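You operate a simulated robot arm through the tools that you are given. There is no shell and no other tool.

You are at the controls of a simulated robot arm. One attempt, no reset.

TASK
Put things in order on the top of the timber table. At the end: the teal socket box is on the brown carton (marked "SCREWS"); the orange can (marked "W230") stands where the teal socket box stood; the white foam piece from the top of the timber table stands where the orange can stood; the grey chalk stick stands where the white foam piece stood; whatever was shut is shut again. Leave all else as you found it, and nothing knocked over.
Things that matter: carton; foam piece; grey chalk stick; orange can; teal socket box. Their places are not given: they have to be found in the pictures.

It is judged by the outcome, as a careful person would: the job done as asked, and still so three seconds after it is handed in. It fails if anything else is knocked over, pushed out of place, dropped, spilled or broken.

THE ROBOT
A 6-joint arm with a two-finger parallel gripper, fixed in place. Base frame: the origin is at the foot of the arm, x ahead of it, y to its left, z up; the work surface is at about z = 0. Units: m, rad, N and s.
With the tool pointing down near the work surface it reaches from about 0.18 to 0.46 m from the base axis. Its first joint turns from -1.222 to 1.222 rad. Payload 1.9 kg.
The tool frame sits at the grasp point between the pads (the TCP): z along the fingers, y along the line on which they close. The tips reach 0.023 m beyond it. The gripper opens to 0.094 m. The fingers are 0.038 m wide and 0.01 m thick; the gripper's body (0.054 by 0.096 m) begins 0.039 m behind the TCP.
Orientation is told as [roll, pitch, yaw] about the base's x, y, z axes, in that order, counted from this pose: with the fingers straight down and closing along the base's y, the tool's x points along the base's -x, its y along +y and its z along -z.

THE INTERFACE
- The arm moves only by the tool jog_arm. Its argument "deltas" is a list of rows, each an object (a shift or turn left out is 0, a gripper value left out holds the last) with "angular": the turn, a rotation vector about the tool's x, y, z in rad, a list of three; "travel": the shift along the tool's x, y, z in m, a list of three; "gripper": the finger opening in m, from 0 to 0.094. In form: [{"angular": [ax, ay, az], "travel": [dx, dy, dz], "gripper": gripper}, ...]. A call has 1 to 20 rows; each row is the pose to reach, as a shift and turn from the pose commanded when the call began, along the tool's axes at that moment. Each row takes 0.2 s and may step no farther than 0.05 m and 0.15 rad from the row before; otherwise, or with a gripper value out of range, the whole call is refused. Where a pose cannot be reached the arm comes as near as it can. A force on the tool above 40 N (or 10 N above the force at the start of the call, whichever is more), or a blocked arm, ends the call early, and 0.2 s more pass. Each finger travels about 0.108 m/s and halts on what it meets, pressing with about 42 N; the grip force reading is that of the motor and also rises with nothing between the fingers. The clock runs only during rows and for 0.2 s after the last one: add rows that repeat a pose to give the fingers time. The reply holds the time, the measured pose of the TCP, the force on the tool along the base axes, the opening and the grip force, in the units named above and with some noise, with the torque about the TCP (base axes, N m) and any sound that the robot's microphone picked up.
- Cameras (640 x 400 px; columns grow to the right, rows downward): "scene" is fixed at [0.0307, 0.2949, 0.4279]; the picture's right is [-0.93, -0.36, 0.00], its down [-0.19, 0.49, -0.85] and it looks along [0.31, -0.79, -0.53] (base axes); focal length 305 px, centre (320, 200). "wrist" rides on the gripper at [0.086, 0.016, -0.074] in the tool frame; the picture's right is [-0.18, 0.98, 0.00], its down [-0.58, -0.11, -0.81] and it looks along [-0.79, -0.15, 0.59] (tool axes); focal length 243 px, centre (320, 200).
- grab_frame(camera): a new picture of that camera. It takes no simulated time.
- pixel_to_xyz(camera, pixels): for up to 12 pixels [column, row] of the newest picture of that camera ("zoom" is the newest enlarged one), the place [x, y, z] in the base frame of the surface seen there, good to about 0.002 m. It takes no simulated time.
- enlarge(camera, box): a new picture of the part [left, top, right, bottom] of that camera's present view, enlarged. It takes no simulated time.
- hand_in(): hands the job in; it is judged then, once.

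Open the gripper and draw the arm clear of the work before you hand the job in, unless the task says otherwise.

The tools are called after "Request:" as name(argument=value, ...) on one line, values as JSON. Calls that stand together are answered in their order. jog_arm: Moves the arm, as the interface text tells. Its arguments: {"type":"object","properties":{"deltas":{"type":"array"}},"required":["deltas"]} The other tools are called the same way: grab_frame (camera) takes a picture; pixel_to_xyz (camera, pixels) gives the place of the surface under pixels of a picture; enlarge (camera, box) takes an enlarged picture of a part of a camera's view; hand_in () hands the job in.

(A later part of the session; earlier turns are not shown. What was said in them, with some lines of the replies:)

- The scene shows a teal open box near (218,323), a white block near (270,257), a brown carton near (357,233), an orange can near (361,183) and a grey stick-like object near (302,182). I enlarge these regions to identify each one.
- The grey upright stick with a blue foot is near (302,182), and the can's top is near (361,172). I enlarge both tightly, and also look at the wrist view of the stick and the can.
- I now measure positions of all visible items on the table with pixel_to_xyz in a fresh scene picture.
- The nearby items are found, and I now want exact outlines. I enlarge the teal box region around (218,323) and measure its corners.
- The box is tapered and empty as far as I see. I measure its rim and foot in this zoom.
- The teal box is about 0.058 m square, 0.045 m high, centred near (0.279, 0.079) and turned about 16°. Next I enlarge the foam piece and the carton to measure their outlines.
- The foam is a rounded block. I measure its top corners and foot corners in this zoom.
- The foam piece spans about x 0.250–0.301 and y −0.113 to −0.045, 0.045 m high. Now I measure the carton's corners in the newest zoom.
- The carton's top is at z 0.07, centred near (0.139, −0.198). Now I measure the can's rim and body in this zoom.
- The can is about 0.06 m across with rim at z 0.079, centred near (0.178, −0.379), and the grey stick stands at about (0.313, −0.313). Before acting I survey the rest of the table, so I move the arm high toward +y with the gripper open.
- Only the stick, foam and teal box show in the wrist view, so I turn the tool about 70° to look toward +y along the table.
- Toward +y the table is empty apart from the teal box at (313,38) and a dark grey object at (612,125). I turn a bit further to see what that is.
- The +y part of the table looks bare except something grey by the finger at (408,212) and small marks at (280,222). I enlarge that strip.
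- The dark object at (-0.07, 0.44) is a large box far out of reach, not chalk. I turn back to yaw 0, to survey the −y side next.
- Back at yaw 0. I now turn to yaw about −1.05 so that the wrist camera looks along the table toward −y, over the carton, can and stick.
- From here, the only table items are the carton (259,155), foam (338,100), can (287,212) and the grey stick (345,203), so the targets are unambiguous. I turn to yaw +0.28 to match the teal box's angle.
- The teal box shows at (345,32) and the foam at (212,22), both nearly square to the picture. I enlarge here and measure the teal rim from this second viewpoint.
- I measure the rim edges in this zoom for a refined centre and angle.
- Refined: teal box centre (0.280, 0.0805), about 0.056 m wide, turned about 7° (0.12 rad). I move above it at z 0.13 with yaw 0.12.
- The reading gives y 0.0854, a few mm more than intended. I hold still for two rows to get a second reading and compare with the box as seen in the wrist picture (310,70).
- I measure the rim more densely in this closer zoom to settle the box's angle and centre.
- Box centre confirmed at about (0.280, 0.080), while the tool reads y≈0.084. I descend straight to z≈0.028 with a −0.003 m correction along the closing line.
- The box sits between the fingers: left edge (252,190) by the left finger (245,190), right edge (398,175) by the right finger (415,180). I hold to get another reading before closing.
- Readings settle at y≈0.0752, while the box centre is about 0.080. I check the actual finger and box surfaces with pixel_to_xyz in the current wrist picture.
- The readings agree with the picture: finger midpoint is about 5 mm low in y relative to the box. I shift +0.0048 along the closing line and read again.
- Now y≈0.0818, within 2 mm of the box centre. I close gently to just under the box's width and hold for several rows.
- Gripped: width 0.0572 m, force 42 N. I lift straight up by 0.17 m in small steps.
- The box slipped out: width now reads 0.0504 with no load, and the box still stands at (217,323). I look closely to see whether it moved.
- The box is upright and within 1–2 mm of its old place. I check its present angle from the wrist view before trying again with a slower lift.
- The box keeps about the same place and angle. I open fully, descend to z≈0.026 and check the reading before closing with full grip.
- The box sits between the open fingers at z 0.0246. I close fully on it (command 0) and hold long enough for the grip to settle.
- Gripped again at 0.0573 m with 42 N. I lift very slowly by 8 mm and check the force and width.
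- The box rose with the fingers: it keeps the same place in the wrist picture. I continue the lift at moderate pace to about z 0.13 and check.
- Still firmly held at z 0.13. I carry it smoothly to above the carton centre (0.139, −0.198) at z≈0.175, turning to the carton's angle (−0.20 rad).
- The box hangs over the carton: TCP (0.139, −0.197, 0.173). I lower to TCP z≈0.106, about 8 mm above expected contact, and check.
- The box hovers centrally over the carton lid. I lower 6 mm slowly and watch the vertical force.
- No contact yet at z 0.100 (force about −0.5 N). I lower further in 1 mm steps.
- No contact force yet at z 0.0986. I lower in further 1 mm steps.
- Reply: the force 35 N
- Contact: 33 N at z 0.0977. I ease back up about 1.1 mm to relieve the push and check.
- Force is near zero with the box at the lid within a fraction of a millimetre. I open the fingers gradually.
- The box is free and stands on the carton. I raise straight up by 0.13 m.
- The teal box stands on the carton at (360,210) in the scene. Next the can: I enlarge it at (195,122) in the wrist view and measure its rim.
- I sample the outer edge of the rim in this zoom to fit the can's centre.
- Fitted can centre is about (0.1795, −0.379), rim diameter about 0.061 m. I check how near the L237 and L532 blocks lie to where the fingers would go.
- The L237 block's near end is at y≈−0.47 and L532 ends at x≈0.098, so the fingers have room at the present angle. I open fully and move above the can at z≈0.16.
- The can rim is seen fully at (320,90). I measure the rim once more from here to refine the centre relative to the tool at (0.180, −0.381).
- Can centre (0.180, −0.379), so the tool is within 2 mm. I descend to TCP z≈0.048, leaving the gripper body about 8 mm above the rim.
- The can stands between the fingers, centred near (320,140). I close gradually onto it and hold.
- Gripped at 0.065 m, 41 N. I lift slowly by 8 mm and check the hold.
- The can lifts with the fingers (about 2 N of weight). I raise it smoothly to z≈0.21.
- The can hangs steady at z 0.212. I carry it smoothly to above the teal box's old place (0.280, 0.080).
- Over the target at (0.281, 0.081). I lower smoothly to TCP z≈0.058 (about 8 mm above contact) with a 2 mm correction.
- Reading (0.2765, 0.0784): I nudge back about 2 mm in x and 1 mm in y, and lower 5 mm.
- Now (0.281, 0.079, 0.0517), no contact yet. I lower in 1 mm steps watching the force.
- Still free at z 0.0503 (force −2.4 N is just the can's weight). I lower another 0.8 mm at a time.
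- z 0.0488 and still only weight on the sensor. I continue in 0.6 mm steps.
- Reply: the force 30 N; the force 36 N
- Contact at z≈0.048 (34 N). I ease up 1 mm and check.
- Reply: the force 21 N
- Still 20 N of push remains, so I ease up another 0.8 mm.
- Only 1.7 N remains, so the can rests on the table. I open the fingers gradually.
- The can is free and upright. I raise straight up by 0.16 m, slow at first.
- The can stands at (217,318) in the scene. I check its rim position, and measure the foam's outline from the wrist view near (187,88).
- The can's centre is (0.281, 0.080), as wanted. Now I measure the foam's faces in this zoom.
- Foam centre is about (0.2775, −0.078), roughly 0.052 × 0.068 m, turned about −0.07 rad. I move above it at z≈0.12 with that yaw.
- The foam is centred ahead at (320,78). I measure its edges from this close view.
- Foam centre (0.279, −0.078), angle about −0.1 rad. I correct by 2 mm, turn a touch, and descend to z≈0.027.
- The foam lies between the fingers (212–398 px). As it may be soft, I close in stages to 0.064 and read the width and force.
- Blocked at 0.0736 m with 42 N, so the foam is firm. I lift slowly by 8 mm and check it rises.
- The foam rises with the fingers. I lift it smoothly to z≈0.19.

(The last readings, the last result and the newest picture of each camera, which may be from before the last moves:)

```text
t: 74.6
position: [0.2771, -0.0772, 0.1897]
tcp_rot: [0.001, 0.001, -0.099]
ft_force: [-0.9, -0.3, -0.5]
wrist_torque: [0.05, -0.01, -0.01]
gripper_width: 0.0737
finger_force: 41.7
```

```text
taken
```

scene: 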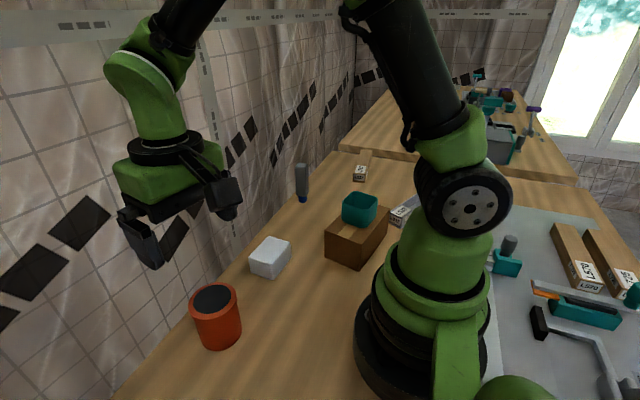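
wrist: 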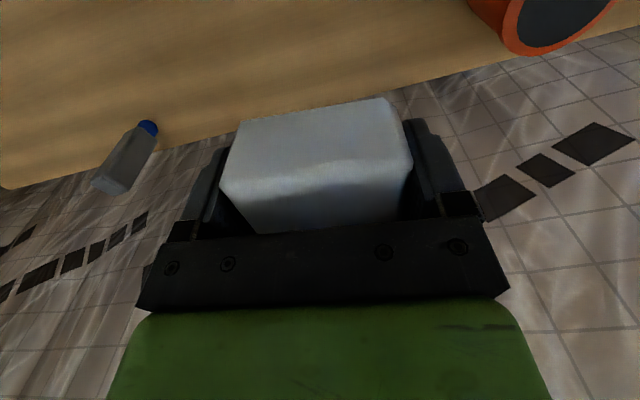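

Held steady at z 0.19. I carry it to above the can's old place (0.180, −0.379).

Request:
jog_arm(deltas=[{"travel": [0.0013, -0.0062, 0]}, {"travel": [0.004, -0.0186, 0]}, {"travel": [0.0081, -0.0372, 0]}, {"travel": [0.0134, -0.062, 0]}, {"travel": [0.0195, -0.0899, 0]}, {"travel": [0.0255, -0.1178, 0]}, {"travel": [0.0322, -0.1488, 0]}, {"travel": [0.0389, -0.1797, 0]}, {"travel": [0.0456, -0.2107, 0]}, {"travel": [0.0517, -0.2386, 0]}, {"travel": [0.057, -0.2634, 0]}, {"travel": [0.0617, -0.2851, 0]}, {"travel": [0.0651, -0.3006, 0]}, {"travel": [0.0671, -0.3099, 0]}, {"travel": [0.0671, -0.3099, 0]}])

Request:
grab_frame(camera="scene")

Request:
grab_frame(camera="wrist")

```text
t: 77.8
position: [0.1807, -0.377, 0.1886]
tcp_rot: [0.0, 0.002, -0.101]
ft_force: [-0.4, 0.2, -0.6]
wrist_torque: [0.0, -0.01, -0.01]
gripper_width: 0.0734
finger_force: 41.7
```

```text
taken
```

scene: 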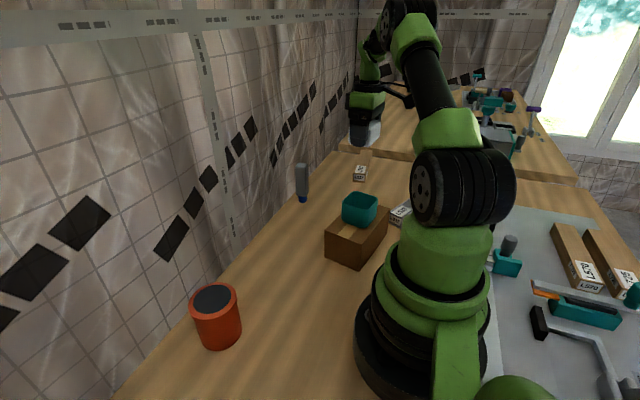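

```text
taken
```

wrist: 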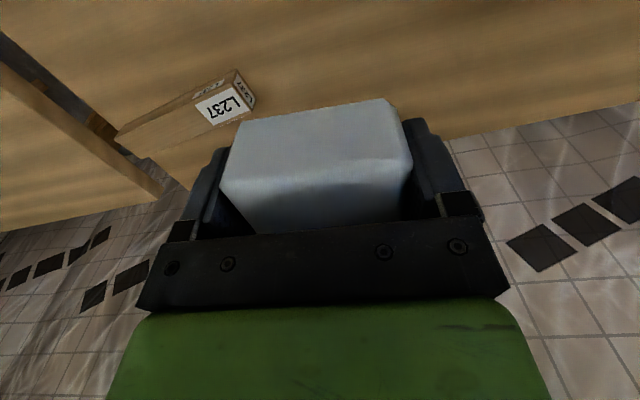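

Above the target at (0.181, −0.377). I lower smoothly to z≈0.034, with a −2 mm y correction.

Request:
jog_arm(deltas=[{"travel": [0.0005, -0.0018, 0.004]}, {"travel": [0.0005, -0.0018, 0.012]}, {"travel": [0.0005, -0.0018, 0.023]}, {"travel": [0.0005, -0.0018, 0.036]}, {"travel": [0.0005, -0.0018, 0.05]}, {"travel": [0.0005, -0.0018, 0.065]}, {"travel": [0.0005, -0.0018, 0.08]}, {"travel": [0.0005, -0.0018, 0.095]}, {"travel": [0.0005, -0.0018, 0.11]}, {"travel": [0.0005, -0.0018, 0.124]}, {"travel": [0.0005, -0.0018, 0.136]}, {"travel": [0.0005, -0.0018, 0.145]}, {"travel": [0.0005, -0.0018, 0.151]}, {"travel": [0.0005, -0.0018, 0.1545]}, {"travel": [0.0005, -0.0018, 0.1545]}])

Request:
grab_frame(camera="wrist")

```text
t: 81.0
position: [0.181, -0.3823, 0.0365]
tcp_rot: [0.0, 0.0, -0.103]
ft_force: [-0.6, 0.0, 0.3]
wrist_torque: [-0.02, -0.02, -0.02]
gripper_width: 0.0737
finger_force: 42.2
```

```text
taken
```

wrist: 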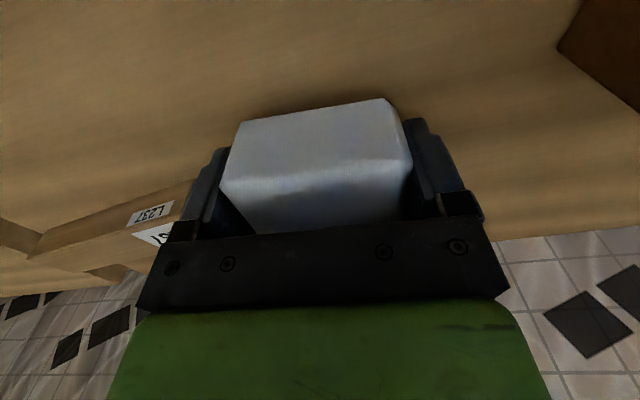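

Reading (0.181, −0.382, 0.0365); I shift +2.5 mm in y and lower a further 6 mm.

Request:
jog_arm(deltas=[{"travel": [0.0007, 0.002, 0.001]}, {"travel": [0.0007, 0.002, 0.003]}, {"travel": [0.0007, 0.002, 0.005]}, {"travel": [0.0007, 0.002, 0.006]}, {"travel": [0.0007, 0.002, 0.006]}])

```text
t: 82.2
position: [0.1791, -0.3774, 0.0302]
tcp_rot: [0.001, 0.002, -0.102]
ft_force: [1.1, 0.7, 0.1]
wrist_torque: [-0.02, -0.04, 0.0]
gripper_width: 0.0737
finger_force: 41.9
```

Now (0.179, −0.377, 0.030). I lower in about 1 mm steps until the table is felt.

Request:
jog_arm(deltas=[{"travel": [0, -0.0005, 0.001]}, {"travel": [0, -0.0005, 0.002]}, {"travel": [0, -0.0005, 0.002]}])

Request:
jog_arm(deltas=[{"travel": [0, 0, 0.0008]}, {"travel": [0, 0, 0.0008]}])

```text
t: 83.0
position: [0.1791, -0.3782, 0.0277]
tcp_rot: [0.002, -0.001, -0.102]
ft_force: [-0.8, 0.2, 0.1]
wrist_torque: [0.0, 0.01, -0.01]
gripper_width: 0.0738
finger_force: 42.1
```

```text
t: 83.6
position: [0.1797, -0.379, 0.0283]
tcp_rot: [0.0, 0.0, -0.102]
ft_force: [0.1, 0.5, 0.6]
wrist_torque: [0.02, -0.01, -0.05]
gripper_width: 0.0738
finger_force: 42.3
```

No contact yet at z≈0.028. I keep lowering in 0.7 mm steps.

Request:
jog_arm(deltas=[{"travel": [0, 0, 0.0007]}, {"travel": [0, 0, 0.0007]}])

Request:
jog_arm(deltas=[{"travel": [0, 0, 0.0007]}, {"travel": [0, 0, 0.0007]}])

```text
t: 84.2
position: [0.1784, -0.3778, 0.0265]
tcp_rot: [0.0, 0.0, -0.102]
ft_force: [-0.2, -0.6, -0.9]
wrist_torque: [0.0, -0.01, 0.02]
gripper_width: 0.0738
finger_force: 41.8
```

```text
t: 84.8
position: [0.179, -0.3789, 0.0255]
tcp_rot: [0.0, -0.001, -0.101]
ft_force: [1.3, 1.4, 6.5]
wrist_torque: [0.06, -0.02, 0.02]
gripper_width: 0.0738
finger_force: 42.8
```

Contact felt (6.5 N) at z 0.0255, position (0.179, −0.379). I open the fingers gradually.

Request:
jog_arm(deltas=[{"travel": [0, 0, -0.0002], "gripper": 0.074}, {"travel": [0, 0, -0.0002], "gripper": 0.0755}, {"travel": [0, 0, -0.0002], "gripper": 0.078}, {"travel": [0, 0, -0.0002], "gripper": 0.084}, {"travel": [0, 0, -0.0002], "gripper": 0.094}, {"travel": [0, 0, -0.0002], "gripper": 0.094}])

Request:
grab_frame(camera="wrist")

```text
t: 86.2
position: [0.1787, -0.3788, 0.0265]
tcp_rot: [0.002, 0.001, -0.1]
ft_force: [0.4, 0.6, -0.5]
wrist_torque: [0.01, -0.02, 0.0]
gripper_width: 0.0937
finger_force: 0.1
```

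```text
taken
```

wrist: 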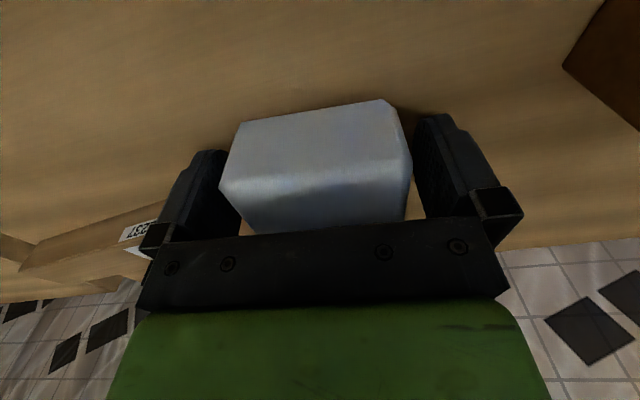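

The foam is free between the open fingers. I raise straight up by 0.19 m, slowly at first.

Request:
jog_arm(deltas=[{"travel": [0, 0, -0.005]}, {"travel": [0, 0, -0.015]}, {"travel": [0, 0, -0.03]}, {"travel": [0, 0, -0.055]}, {"travel": [0, 0, -0.09]}, {"travel": [0, 0, -0.125]}, {"travel": [0, 0, -0.16]}, {"travel": [0, 0, -0.19]}, {"travel": [0, 0, -0.19]}])

Request:
grab_frame(camera="wrist")

Request:
grab_frame(camera="scene")

```text
t: 88.2
position: [0.1766, -0.379, 0.215]
tcp_rot: [0.001, 0.0, -0.102]
ft_force: [0.8, 0.1, -0.8]
wrist_torque: [0.01, 0.01, 0.06]
gripper_width: 0.0941
finger_force: 0.1
```

```text
taken
```

wrist: 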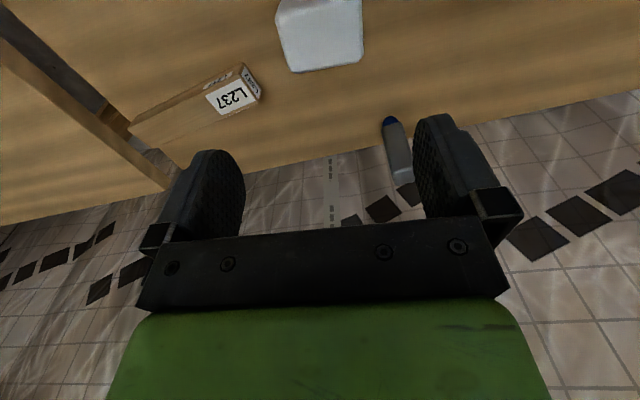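

```text
taken
```

scene: 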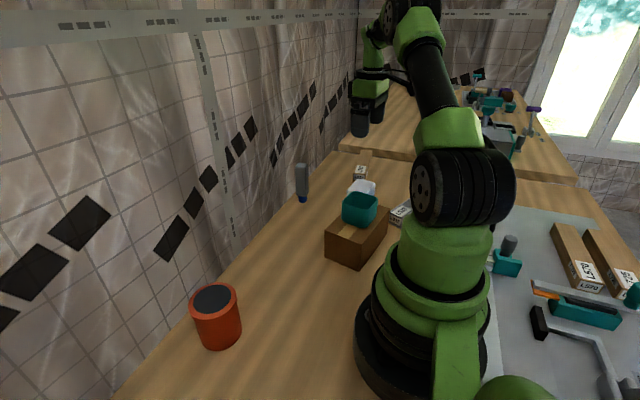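

The foam stands in the can's old place, behind the teal box in the scene. Now I move to a viewpoint behind the grey stick to measure its top and faces.

Request:
jog_arm(deltas=[{"travel": [-0.0075, 0.0354, -0.0175]}, {"travel": [-0.0149, 0.0708, -0.035]}, {"travel": [-0.0149, 0.0708, -0.035]}])

Request:
grab_frame(camera="wrist")

Request:
enlarge(camera="wrist", box=[260, 60, 380, 180])

```text
t: 89.0
position: [0.2002, -0.3086, 0.245]
tcp_rot: [0.0, 0.0, -0.102]
ft_force: [-0.1, -0.1, -0.2]
wrist_torque: [0.02, 0.0, 0.0]
gripper_width: 0.0941
finger_force: 0.0
```

```text
taken
```

wrist: 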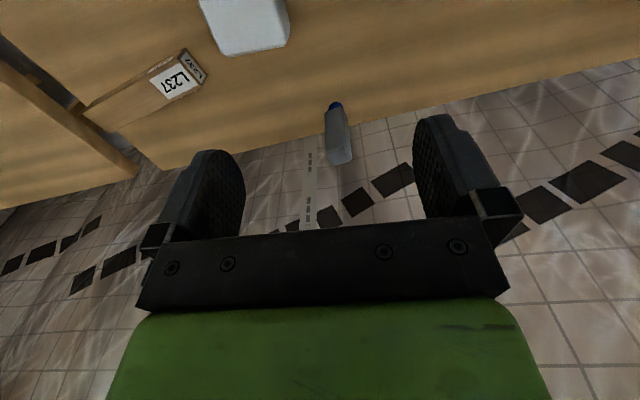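

```text
3.33 times, centred on (320, 120) of wrist
```

zoom: 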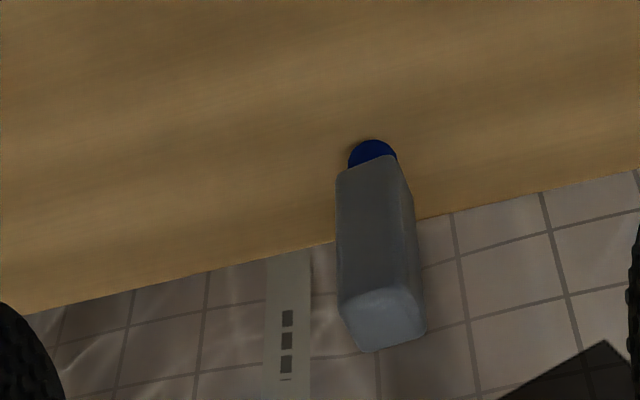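

The stick's top face is at zoom (382,318). I enlarge it tighter and measure its corners.

Request:
enlarge(camera="wrist", box=[310, 95, 370, 170])

Request:
pixel_to_xyz(camera="wrist", pixels=[[326, 148], [347, 144], [351, 160], [332, 164], [338, 155], [326, 130], [340, 125], [348, 135], [335, 103], [331, 106], [342, 105], [326, 115]])

```text
5.33 times, centred on (340, 132) of wrist
```

zoom: 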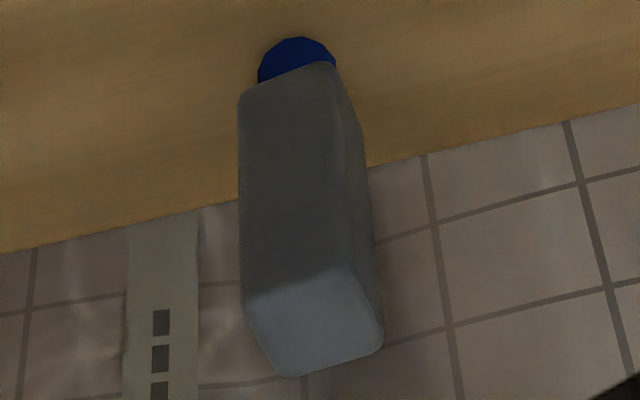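

```text
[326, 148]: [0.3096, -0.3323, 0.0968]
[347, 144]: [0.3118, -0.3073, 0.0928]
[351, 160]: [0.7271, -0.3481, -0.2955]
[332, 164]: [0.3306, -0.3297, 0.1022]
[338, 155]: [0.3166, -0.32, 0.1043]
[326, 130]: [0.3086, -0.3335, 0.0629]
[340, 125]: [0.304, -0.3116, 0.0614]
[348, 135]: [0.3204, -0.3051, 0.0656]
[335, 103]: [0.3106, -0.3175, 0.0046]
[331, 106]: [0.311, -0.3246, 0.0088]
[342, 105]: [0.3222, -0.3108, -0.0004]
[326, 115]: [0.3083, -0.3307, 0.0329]
```

I query the top face's corners and side faces in this zoom.

Request:
pixel_to_xyz(camera="zoom", pixels=[[252, 303], [340, 272], [375, 345], [290, 368], [310, 320], [245, 200], [335, 170], [290, 180], [365, 220], [300, 50], [268, 72], [328, 52]])

Request:
pixel_to_xyz(camera="zoom", pixels=[[245, 120], [290, 100], [325, 90], [350, 150], [355, 190], [372, 280], [378, 320], [260, 330], [275, 358], [330, 360], [300, 285], [320, 300]])

```text
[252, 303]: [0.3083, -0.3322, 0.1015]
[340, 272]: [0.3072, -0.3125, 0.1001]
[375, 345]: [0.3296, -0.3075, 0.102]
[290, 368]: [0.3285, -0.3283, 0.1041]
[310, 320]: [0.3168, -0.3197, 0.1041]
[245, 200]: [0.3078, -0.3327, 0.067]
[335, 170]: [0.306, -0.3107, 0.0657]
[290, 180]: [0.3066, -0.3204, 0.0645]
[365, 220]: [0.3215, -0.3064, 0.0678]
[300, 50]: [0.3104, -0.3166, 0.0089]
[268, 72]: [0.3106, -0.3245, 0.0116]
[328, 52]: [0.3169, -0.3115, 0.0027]
```

```text
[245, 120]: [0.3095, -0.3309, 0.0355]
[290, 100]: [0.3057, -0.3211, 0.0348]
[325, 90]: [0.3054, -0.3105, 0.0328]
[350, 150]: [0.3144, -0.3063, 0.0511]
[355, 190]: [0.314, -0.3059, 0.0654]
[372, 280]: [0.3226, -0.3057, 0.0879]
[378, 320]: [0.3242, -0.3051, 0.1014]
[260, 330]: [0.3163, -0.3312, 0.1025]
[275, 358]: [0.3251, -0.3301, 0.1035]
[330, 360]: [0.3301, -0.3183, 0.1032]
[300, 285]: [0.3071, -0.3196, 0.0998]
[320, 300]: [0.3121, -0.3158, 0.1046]
```

Stick centre is about (0.318, −0.3186), body about 0.024 m square, top at z 0.104, turned about +0.12 rad. I move above it (z≈0.16) with that yaw and the fingers open.

Request:
jog_arm(deltas=[{"travel": [-0.025, 0.0005, 0.015], "angular": [0, 0, -0.05]}, {"travel": [-0.05, 0.001, 0.03], "angular": [0, 0, -0.1]}, {"travel": [-0.075, 0.0014, 0.05], "angular": [0, 0, -0.15]}, {"travel": [-0.1, 0.0018, 0.07], "angular": [0, 0, -0.2]}, {"travel": [-0.1184, 0.0021, 0.085], "angular": [0, 0, -0.222]}, {"travel": [-0.1184, 0.0021, 0.085], "angular": [0, 0, -0.222]}])

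Request:
grab_frame(camera="wrist")

Request:
grab_frame(camera="scene")

```text
t: 90.4
position: [0.3205, -0.3196, 0.1639]
tcp_rot: [0.002, -0.002, 0.122]
ft_force: [0.5, 0.3, -0.8]
wrist_torque: [0.02, -0.02, 0.03]
gripper_width: 0.0939
finger_force: 0.1
```

```text
taken
```

wrist: 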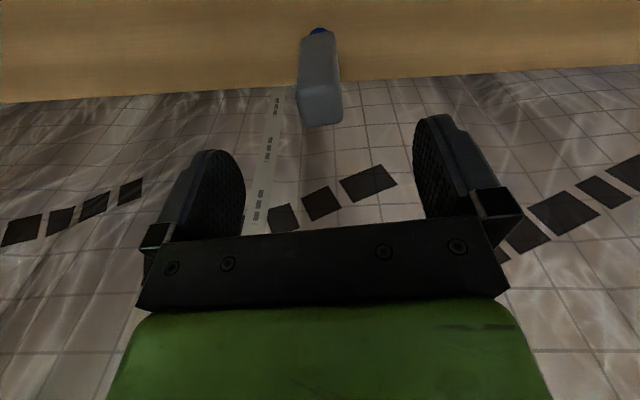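

```text
taken
```

scene: 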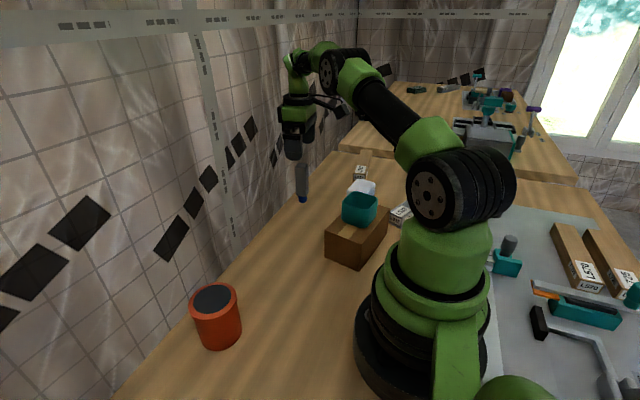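

The stick's top is at (322,105) in the wrist view, between the fingers ahead. I enlarge it and measure once more from this closer view.

Request:
enlarge(camera="wrist", box=[280, 20, 360, 130])

Request:
pixel_to_xyz(camera="wrist", pixels=[[299, 92], [301, 105], [306, 120], [338, 86], [341, 100], [342, 118], [310, 88], [328, 85], [315, 124], [332, 123], [320, 105], [318, 31]])

```text
3.64 times, centred on (320, 75) of wrist
```

zoom: 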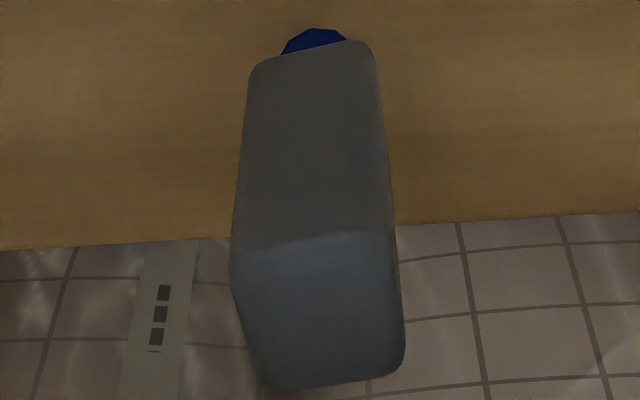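

```text
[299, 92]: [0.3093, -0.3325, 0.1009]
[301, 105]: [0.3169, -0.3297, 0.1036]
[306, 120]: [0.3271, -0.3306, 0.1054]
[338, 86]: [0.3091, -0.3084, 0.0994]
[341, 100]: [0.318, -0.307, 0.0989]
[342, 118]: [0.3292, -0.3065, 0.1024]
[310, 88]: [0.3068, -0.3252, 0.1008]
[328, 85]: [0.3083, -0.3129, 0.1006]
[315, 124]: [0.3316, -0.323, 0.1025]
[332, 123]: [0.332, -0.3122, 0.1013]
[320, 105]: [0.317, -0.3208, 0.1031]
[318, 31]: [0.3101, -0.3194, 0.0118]
```

Stick centre (0.3195, −0.319), and the tool is within 1 mm. I descend straight to z≈0.072, so that the gripper body stays above the stick's top.

Request:
jog_arm(deltas=[{"travel": [0, 0, 0.02]}, {"travel": [0, 0, 0.04]}, {"travel": [0, 0, 0.06]}, {"travel": [0, 0, 0.078]}, {"travel": [0, 0, 0.088]}, {"travel": [0, 0, 0.091]}, {"travel": [0, 0, 0.091]}])

Request:
grab_frame(camera="wrist")

Request:
enlarge(camera="scene", box=[260, 110, 360, 210])

```text
t: 92.0
position: [0.3178, -0.3212, 0.0749]
tcp_rot: [-0.002, 0.001, 0.121]
ft_force: [-0.4, 0.0, 1.0]
wrist_torque: [0.0, 0.01, 0.02]
gripper_width: 0.094
finger_force: 0.0
```

```text
taken
```

wrist: 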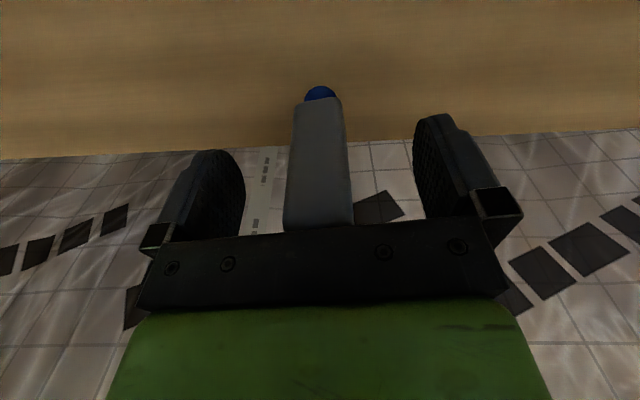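

```text
4.00 times, centred on (310, 160) of scene
```

zoom: 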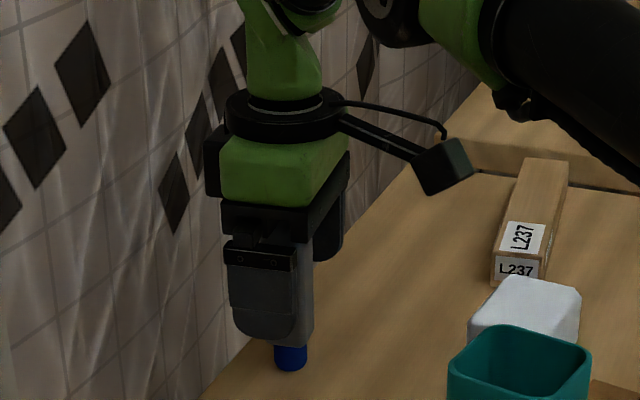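

The stick is between the fingers; reading y −0.3212 versus −0.319. I nudge +1.8 mm along the closing line and re-read.

Request:
jog_arm(deltas=[{"travel": [0, 0.0018, 0]}, {"travel": [0, 0.0018, 0]}])

Request:
grab_frame(camera="wrist")

Request:
pixel_to_xyz(camera="wrist", pixels=[[290, 180], [350, 180], [320, 160], [235, 190], [425, 180], [292, 200], [351, 200]])

```text
t: 92.6
position: [0.3167, -0.319, 0.0754]
tcp_rot: [0.0, -0.001, 0.12]
ft_force: [-0.1, 1.0, -0.9]
wrist_torque: [-0.01, -0.01, -0.02]
gripper_width: 0.0937
finger_force: 0.0
```

```text
taken
```

wrist: 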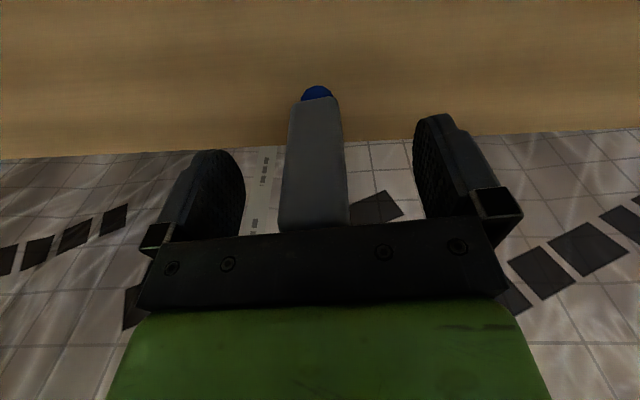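

```text
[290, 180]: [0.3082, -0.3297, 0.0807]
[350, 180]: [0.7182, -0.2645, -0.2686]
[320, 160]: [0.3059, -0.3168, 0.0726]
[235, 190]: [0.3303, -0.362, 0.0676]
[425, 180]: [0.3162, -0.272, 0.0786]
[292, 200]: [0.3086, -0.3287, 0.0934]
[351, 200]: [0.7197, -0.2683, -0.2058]
```

Finger midpoint and stick centre agree within about 1.5 mm. I close gradually on the stick and hold.

Request:
jog_arm(deltas=[{"travel": [0, -0.0008, 0], "gripper": 0.07}, {"travel": [0, -0.0008, 0], "gripper": 0.05}, {"travel": [0, -0.0008, 0], "gripper": 0.038}, {"travel": [0, -0.0008, 0], "gripper": 0.031}, {"travel": [0, -0.0008, 0], "gripper": 0.027}, {"travel": [0, -0.0008, 0], "gripper": 0.024}, {"travel": [0, -0.0008, 0], "gripper": 0.021}, {"travel": [0, -0.0008, 0], "gripper": 0.01}, {"travel": [0, -0.0008, 0], "gripper": 0.0}, {"travel": [0, -0.0008, 0], "gripper": 0.0}])

Request:
grab_frame(camera="wrist")

Request:
enlarge(camera="scene", box=[260, 110, 360, 210])

```text
t: 94.8
position: [0.3192, -0.3195, 0.0748]
tcp_rot: [0.002, -0.001, 0.12]
ft_force: [-0.3, 0.0, 0.3]
wrist_torque: [0.01, 0.02, 0.01]
gripper_width: 0.0276
finger_force: 42.2
```

```text
taken
```

wrist: 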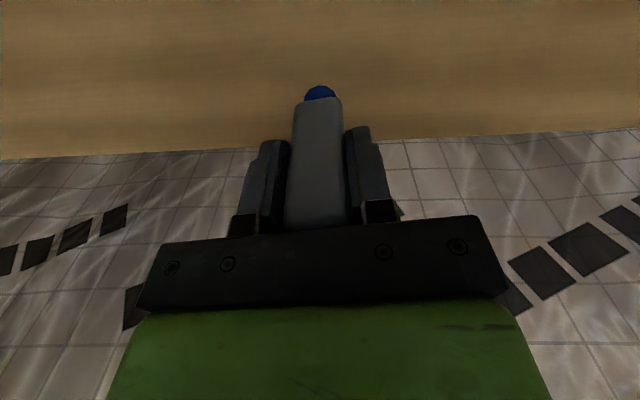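

```text
4.00 times, centred on (310, 160) of scene
```

zoom: 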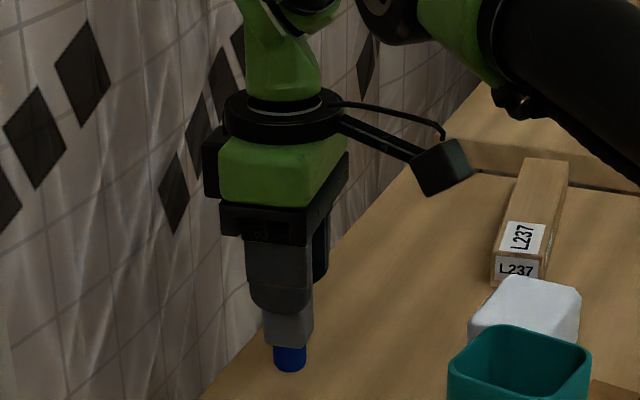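

Gripped at 0.0276 m, TCP z 0.0748, stick upright. I lift slowly by 10 mm and check.

Request:
jog_arm(deltas=[{"travel": [0, 0, -0.001]}, {"travel": [0, 0, -0.002]}, {"travel": [0, 0, -0.003]}, {"travel": [0, 0, -0.005]}, {"travel": [0, 0, -0.0075]}, {"travel": [0, 0, -0.01]}, {"travel": [0, 0, -0.01]}])

Request:
grab_frame(camera="wrist")

Request:
enlarge(camera="scene", box=[260, 110, 360, 210])

```text
t: 96.4
position: [0.3175, -0.3188, 0.0869]
tcp_rot: [0.0, 0.002, 0.121]
ft_force: [-0.1, -0.1, -0.3]
wrist_torque: [0.0, -0.01, 0.01]
gripper_width: 0.0276
finger_force: 42.0
```

```text
taken
```

wrist: 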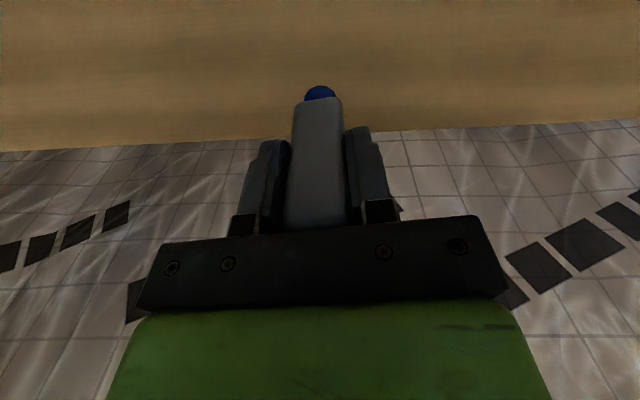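

```text
4.00 times, centred on (310, 160) of scene
```

zoom: 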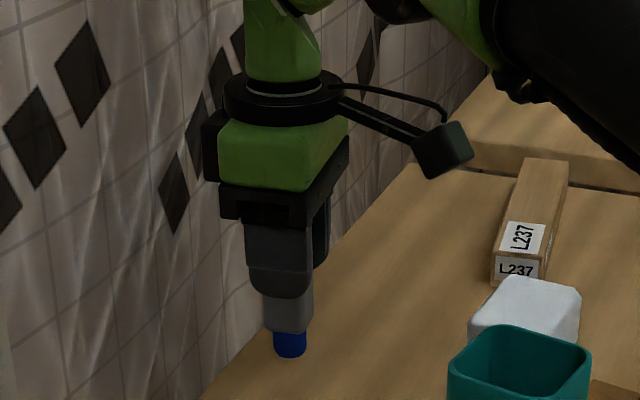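

The stick rises with the fingers. I lift it smoothly to z≈0.17.

Request:
jog_arm(deltas=[{"travel": [0, 0, -0.003]}, {"travel": [0, 0, -0.008]}, {"travel": [0, 0, -0.015]}, {"travel": [0, 0, -0.024]}, {"travel": [0, 0, -0.034]}, {"travel": [0, 0, -0.045]}, {"travel": [0, 0, -0.056]}, {"travel": [0, 0, -0.066]}, {"travel": [0, 0, -0.075]}, {"travel": [0, 0, -0.081]}, {"travel": [0, 0, -0.084]}])

Request:
grab_frame(camera="wrist")

```text
t: 98.8
position: [0.3187, -0.3196, 0.171]
tcp_rot: [-0.001, 0.002, 0.121]
ft_force: [-0.1, -0.5, -1.6]
wrist_torque: [-0.04, -0.01, -0.01]
gripper_width: 0.0274
finger_force: 42.1
```

```text
taken
```

wrist: 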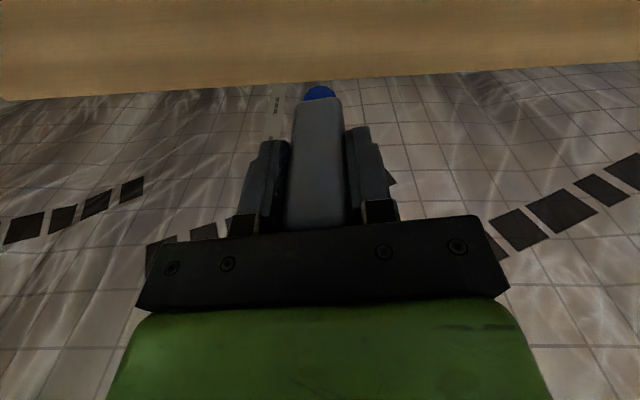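

Held steady. I carry it smoothly to above the foam's old place (0.278, −0.078).

Request:
jog_arm(deltas=[{"travel": [0.0002, 0.005, 0]}, {"travel": [0.0006, 0.014, 0]}, {"travel": [0.0013, 0.028, 0]}, {"travel": [0.0021, 0.046, 0]}, {"travel": [0.0031, 0.068, 0]}, {"travel": [0.0042, 0.092, 0]}, {"travel": [0.0053, 0.117, 0]}, {"travel": [0.0064, 0.142, 0]}, {"travel": [0.0075, 0.166, 0]}, {"travel": [0.0085, 0.188, 0]}, {"travel": [0.0094, 0.207, 0]}, {"travel": [0.0101, 0.223, 0]}, {"travel": [0.0107, 0.235, 0]}, {"travel": [0.011, 0.242, 0]}, {"travel": [0.0111, 0.2446, 0]}, {"travel": [0.0111, 0.2446, 0]}])

Request:
grab_frame(camera="wrist")

Request:
grab_frame(camera="scene")

```text
t: 102.2
position: [0.2787, -0.0766, 0.1681]
tcp_rot: [0.001, 0.0, 0.123]
ft_force: [0.7, 0.2, 0.0]
wrist_torque: [-0.01, 0.01, 0.0]
gripper_width: 0.0273
finger_force: 42.5
```

```text
taken
```

wrist: 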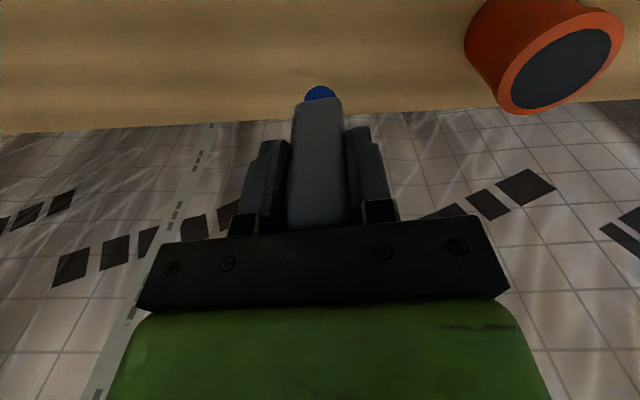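

```text
taken
```

scene: 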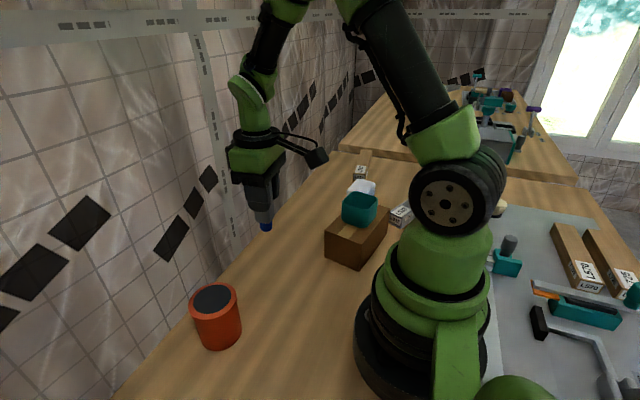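

Over the target at (0.2787, −0.0766, 0.168). I lower smoothly to z≈0.083.

Request:
jog_arm(deltas=[{"travel": [0, -0.0008, 0.004]}, {"travel": [0, -0.0008, 0.012]}, {"travel": [0, -0.0008, 0.022]}, {"travel": [0, -0.0008, 0.033]}, {"travel": [0, -0.0008, 0.045]}, {"travel": [0, -0.0008, 0.057]}, {"travel": [0, -0.0008, 0.068]}, {"travel": [0, -0.0008, 0.077]}, {"travel": [0, -0.0008, 0.083]}, {"travel": [0, -0.0008, 0.086]}, {"travel": [0, -0.0008, 0.086]}])

Request:
enlarge(camera="scene", box=[210, 180, 330, 290])

```text
t: 104.6
position: [0.2784, -0.0787, 0.0819]
tcp_rot: [0.001, 0.0, 0.122]
ft_force: [0.2, 1.5, 0.2]
wrist_torque: [0.02, 0.0, -0.02]
gripper_width: 0.0274
finger_force: 42.1
```

```text
3.64 times, centred on (270, 235) of scene
```

zoom: 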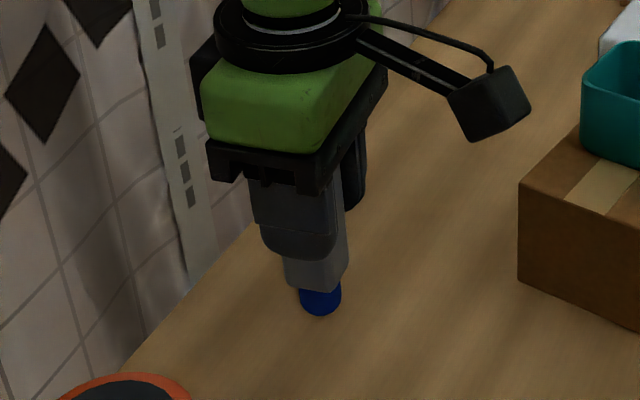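

The stick hangs upright about 7 mm above the table at (0.278, −0.079). I lower 4 mm, then continue in small steps.

Request:
jog_arm(deltas=[{"travel": [0, 0, 0.001]}, {"travel": [0, 0, 0.003]}, {"travel": [0, 0, 0.004]}, {"travel": [0, 0, 0.004]}])

Request:
jog_arm(deltas=[{"travel": [0, 0, 0.001]}, {"travel": [0, 0, 0.001]}])

```text
t: 105.6
position: [0.2801, -0.0785, 0.0782]
tcp_rot: [0.0, 0.001, 0.12]
ft_force: [0.6, -0.2, -0.5]
wrist_torque: [0.02, 0.02, 0.0]
gripper_width: 0.0273
finger_force: 41.9
```

```text
t: 106.2
position: [0.2798, -0.0787, 0.0768]
tcp_rot: [-0.001, 0.0, 0.121]
ft_force: [-0.1, 0.2, -0.7]
wrist_torque: [-0.04, 0.0, -0.01]
gripper_width: 0.0276
finger_force: 42.2
```

No contact yet at z 0.0768. I go on in 0.7 mm steps, reading the force each time.

Request:
jog_arm(deltas=[{"travel": [0, 0, 0.0007]}, {"travel": [0, 0, 0.0007]}])

Request:
jog_arm(deltas=[{"travel": [0, 0, 0.0006]}, {"travel": [0, 0, 0.0006]}])

```text
t: 106.8
position: [0.2792, -0.0789, 0.0776]
tcp_rot: [0.001, 0.001, 0.121]
ft_force: [-0.7, -0.1, -0.4]
wrist_torque: [-0.02, 0.02, -0.02]
gripper_width: 0.0273
finger_force: 42.2
```

```text
t: 107.4
position: [0.2786, -0.0775, 0.0763]
tcp_rot: [0.001, 0.0, 0.121]
ft_force: [-0.9, 0.4, -1.8]
wrist_torque: [-0.02, -0.03, 0.0]
gripper_width: 0.0274
finger_force: 41.8
```

Still free at z≈0.076. I continue in 0.6 mm steps.

Request:
jog_arm(deltas=[{"travel": [0, 0, 0.0006]}, {"travel": [0, 0, 0.0006]}])

Request:
jog_arm(deltas=[{"travel": [0, 0, 0.0005]}, {"travel": [0, 0, 0.0005]}])

```text
t: 108.0
position: [0.2789, -0.078, 0.0759]
tcp_rot: [0.001, 0.001, 0.12]
ft_force: [-0.9, 0.7, -0.8]
wrist_torque: [-0.01, 0.03, 0.02]
gripper_width: 0.0274
finger_force: 42.2
```

```text
t: 108.6
position: [0.2793, -0.0765, 0.0762]
tcp_rot: [0.0, -0.001, 0.12]
ft_force: [0.3, 0.0, -1.5]
wrist_torque: [0.03, -0.01, -0.01]
gripper_width: 0.0276
finger_force: 42.0
```

Nothing felt yet; z reads about 0.076. I go on in 0.5 mm steps and look at the foot in the scene.

Request:
jog_arm(deltas=[{"travel": [0, 0, 0.0005]}, {"travel": [0, 0, 0.0005]}])

Request:
jog_arm(deltas=[{"travel": [0, 0, 0.0005]}, {"travel": [0, 0, 0.0005]}])

Request:
enlarge(camera="scene", box=[240, 220, 300, 280])

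```text
t: 109.2
position: [0.2786, -0.0774, 0.0757]
tcp_rot: [0.001, -0.001, 0.119]
ft_force: [0.2, 0.0, -1.0]
wrist_torque: [0.02, 0.0, 0.01]
gripper_width: 0.0275
finger_force: 42.2
```

```text
t: 109.8
position: [0.2775, -0.0786, 0.0752]
tcp_rot: [-0.001, -0.001, 0.119]
ft_force: [-1.9, 1.4, 9.3]
wrist_torque: [0.09, 0.17, 0.0]
gripper_width: 0.0274
finger_force: 41.8
```

```text
6.67 times, centred on (270, 250) of scene
```

zoom: 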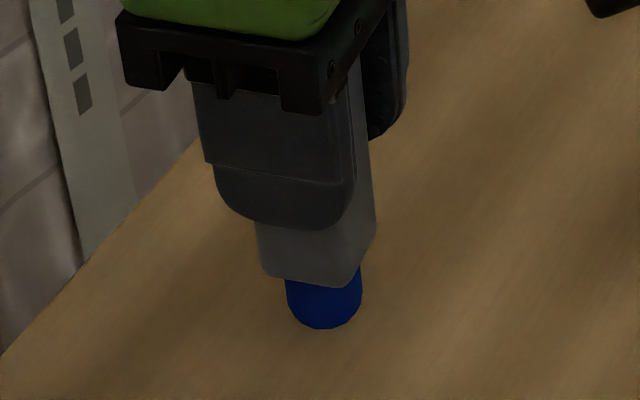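

Contact felt (9 N) with the stick upright. I ease up 0.3 mm and check the force.

Request:
jog_arm(deltas=[{"travel": [0, 0, -0.0003]}, {"travel": [0, 0, -0.0003]}])

```text
t: 110.4
position: [0.279, -0.0778, 0.0749]
tcp_rot: [0.001, 0.002, 0.121]
ft_force: [-3.9, -3.2, 16.7]
wrist_torque: [-0.2, 0.24, -0.05]
gripper_width: 0.0273
finger_force: 41.6
```

Force now reads 16.7 N, so I ease up another 0.5 mm.

Request:
jog_arm(deltas=[{"travel": [0, 0, -0.0005]}, {"travel": [0, 0, -0.0005]}])

```text
t: 111.0
position: [0.2787, -0.0781, 0.0759]
tcp_rot: [0.0, -0.001, 0.122]
ft_force: [-0.1, -3.1, 8.1]
wrist_torque: [-0.13, 0.03, -0.03]
gripper_width: 0.0275
finger_force: 41.8
```

I ease up another 0.3 mm and read again.

Request:
jog_arm(deltas=[{"travel": [0, 0, -0.0003]}, {"travel": [0, 0, -0.0003]}])

```text
t: 111.6
position: [0.2796, -0.0781, 0.0768]
tcp_rot: [0.001, -0.001, 0.119]
ft_force: [0.1, -0.9, 0.0]
wrist_torque: [0.01, 0.0, 0.01]
gripper_width: 0.0273
finger_force: 42.1
```

Force is about zero with the foot at the table. I open the fingers slowly.

Request:
jog_arm(deltas=[{"gripper": 0.028}, {"gripper": 0.029}, {"gripper": 0.031}, {"gripper": 0.034}, {"gripper": 0.04}, {"gripper": 0.05}, {"gripper": 0.065}, {"gripper": 0.08}, {"gripper": 0.094}, {"gripper": 0.094}])

Request:
grab_frame(camera="wrist")

Request:
enlarge(camera="scene", box=[220, 180, 320, 280])

```text
t: 113.8
position: [0.2789, -0.0779, 0.0753]
tcp_rot: [0.001, 0.0, 0.12]
ft_force: [-0.1, -0.1, 0.4]
wrist_torque: [-0.02, -0.03, -0.02]
gripper_width: 0.0943
finger_force: 0.1
```

```text
taken
```

wrist: 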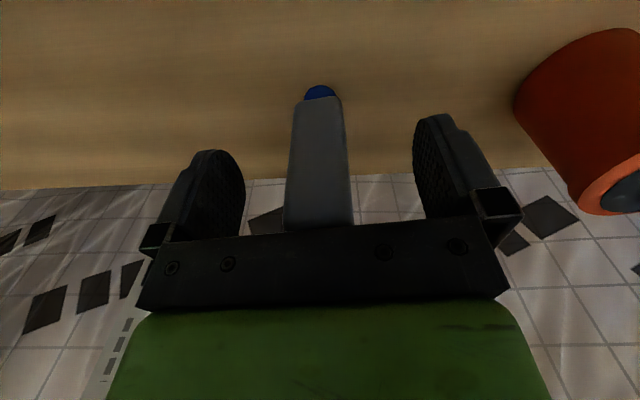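

```text
4.00 times, centred on (270, 230) of scene
```

zoom: 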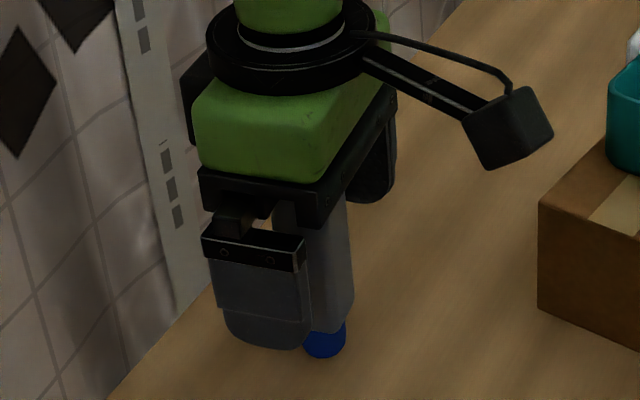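

The stick stands free between the open fingers. I raise straight up slowly, then well clear.

Request:
jog_arm(deltas=[{"travel": [0, 0, -0.003]}, {"travel": [0, 0, -0.01]}, {"travel": [0, 0, -0.02]}, {"travel": [0, 0, -0.035]}, {"travel": [0, 0, -0.055]}, {"travel": [0, 0, -0.08]}, {"travel": [0, 0, -0.11]}, {"travel": [0, 0, -0.145]}, {"travel": [0, 0, -0.18]}, {"travel": [0, 0, -0.2]}])

Request:
grab_frame(camera="scene")

Request:
grab_frame(camera="wrist")

```text
t: 116.0
position: [0.2771, -0.0793, 0.2749]
tcp_rot: [-0.001, -0.002, 0.12]
ft_force: [-0.7, -0.5, -0.4]
wrist_torque: [-0.03, 0.01, -0.02]
gripper_width: 0.0939
finger_force: 0.1
```

```text
taken
```

scene: 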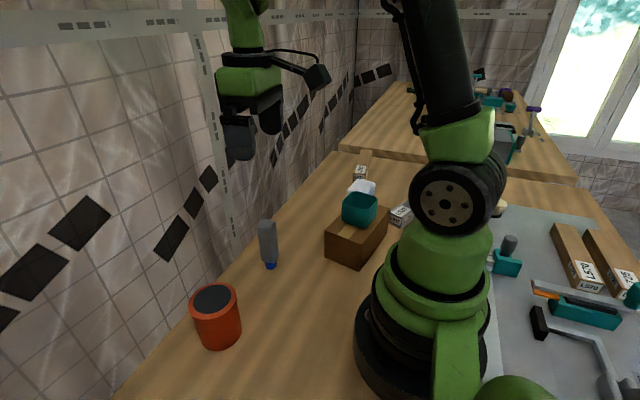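

```text
taken
```

wrist: 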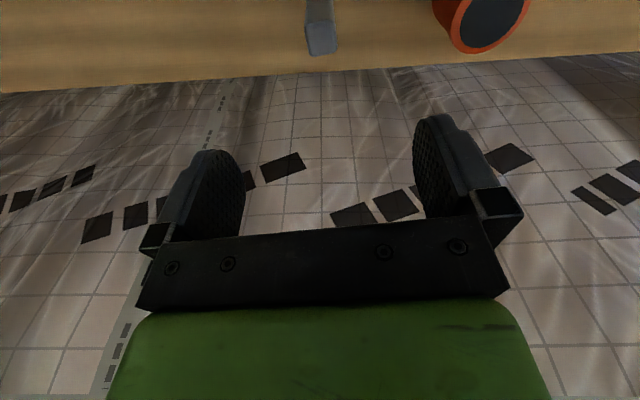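

All four items stand in their new places: stick at (268,243), can at (216,317), teal box on carton (360,210), foam behind it. I verify with close views and measurements.

Request:
enlarge(camera="scene", box=[180, 210, 300, 360])

Request:
pixel_to_xyz(camera="scene", pixels=[[268, 222], [271, 267], [268, 245], [213, 297], [218, 340], [360, 195], [360, 215], [362, 187], [480, 215], [500, 208]])

Request:
enlarge(camera="scene", box=[320, 150, 420, 270])

Request:
enlarge(camera="scene", box=[460, 180, 540, 280])

```text
2.67 times, centred on (240, 285) of scene
```

zoom: 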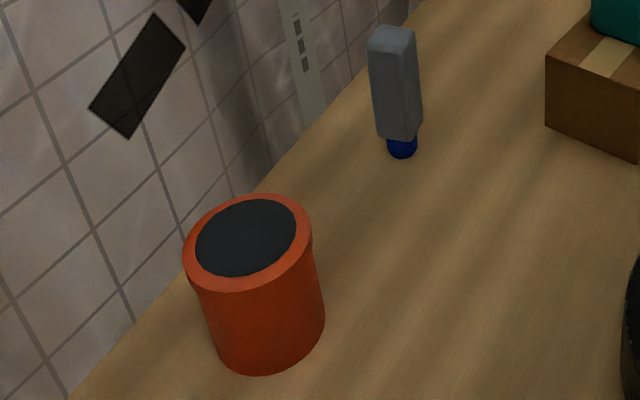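

```text
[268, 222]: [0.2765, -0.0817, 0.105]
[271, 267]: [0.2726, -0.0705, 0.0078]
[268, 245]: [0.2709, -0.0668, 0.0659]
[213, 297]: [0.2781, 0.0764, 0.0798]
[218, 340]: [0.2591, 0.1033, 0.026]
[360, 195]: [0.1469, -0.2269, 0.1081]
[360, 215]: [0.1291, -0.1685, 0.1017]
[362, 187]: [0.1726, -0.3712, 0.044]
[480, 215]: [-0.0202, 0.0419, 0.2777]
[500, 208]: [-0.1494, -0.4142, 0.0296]
```

```text
3.33 times, centred on (370, 210) of scene
```

zoom: 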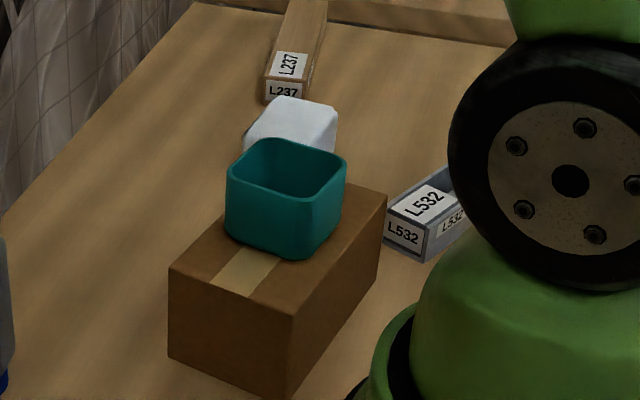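

```text
4.00 times, centred on (500, 230) of scene
```

zoom: 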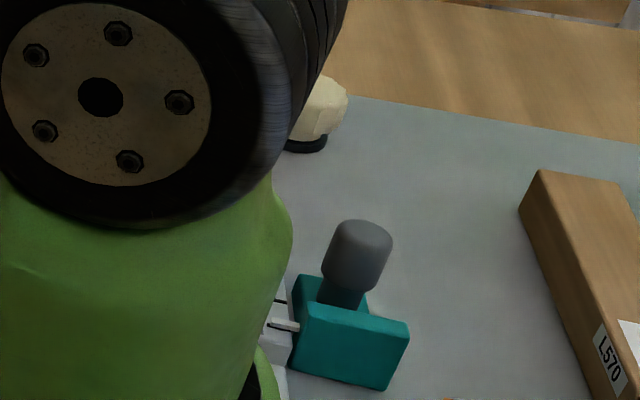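

The carton's corners are at the same pixels as before, the can and stick are upright, and the foam's top is level at z 0.044. I draw the arm back toward its starting pose, high and clear.

Request:
jog_arm(deltas=[{"travel": [0.0115, -0.0248, 0], "angular": [0, 0, 0.02]}, {"travel": [0.0306, -0.0661, 0], "angular": [0, 0, 0.05]}, {"travel": [0.046, -0.0992, 0], "angular": [0, 0, 0.08]}, {"travel": [0.0613, -0.1323, 0], "angular": [0, 0, 0.1]}, {"travel": [0.0766, -0.1653, 0], "angular": [0, 0, 0.12]}, {"travel": [0.0919, -0.1984, 0], "angular": [0, 0, 0.12]}, {"travel": [0.0919, -0.1984, 0], "angular": [0, 0, 0.12]}])

Request:
grab_frame(camera="scene")

Request:
grab_frame(camera="wrist")

```text
t: 117.6
position: [0.2117, -0.2853, 0.2745]
tcp_rot: [-0.001, 0.0, 0.001]
ft_force: [-0.2, -0.5, -0.8]
wrist_torque: [0.0, 0.0, 0.01]
gripper_width: 0.0938
finger_force: 0.1
```

```text
taken
```

scene: 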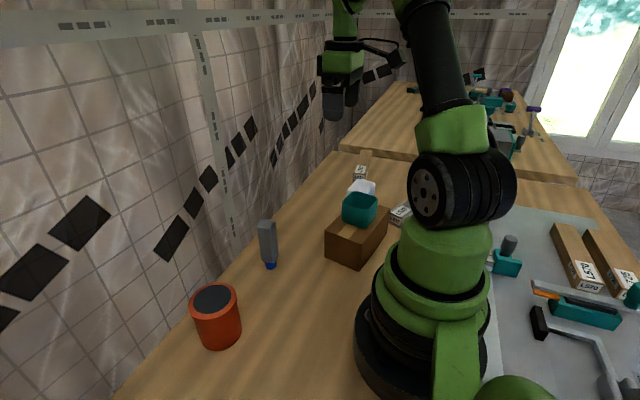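

```text
taken
```

wrist: 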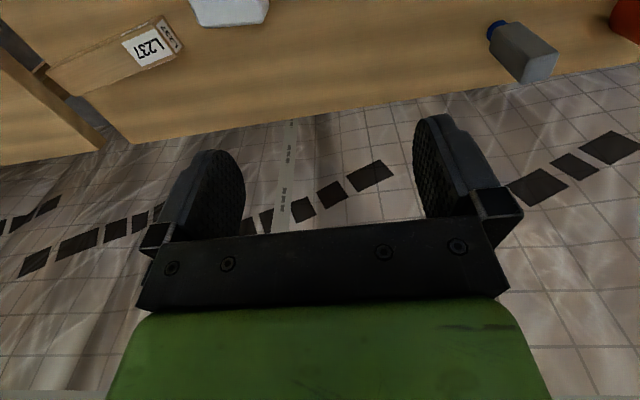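

The final pictures show the teal box on the carton (360,210), the can at the box's old place (216,317), the foam at the can's old place (362,187), and the stick upright at the foam's old place (268,243). The gripper is open and clear, so I hand in.

Request:
hand_in()

```text
The job is handed in.
```

The job is handed in, with all four items in their new places. The last pictures show everything upright:

- **Teal socket box:** on the brown carton, near the middle of its top. The carton's corners sit at the same pixels as before.
- **Orange can:** where the teal box stood, about (0.281, 0.080).
- **White foam piece:** where the can stood, about (0.179, −0.379).
- **Grey chalk stick:** where the foam stood, about (0.279, −0.078).

- **One slip:** On the first try the teal box slipped from the fingers during the lift. It stayed upright and moved only 1–2 mm. I gripped it again at full force and lifted more slowly.
- **Labels not read:** I could not read "SCREWS" or "W230" in any view. I went by there being only one brown carton and one orange can among the things on the table in front of the arm. I took the upright grey stick with a blue foot as the chalk stick for the same reason.
- **Nothing opened:** I found nothing shut that had to be opened, so there was nothing to shut again.

At hand-in the gripper was open and the arm was back near its starting pose, clear of the work.
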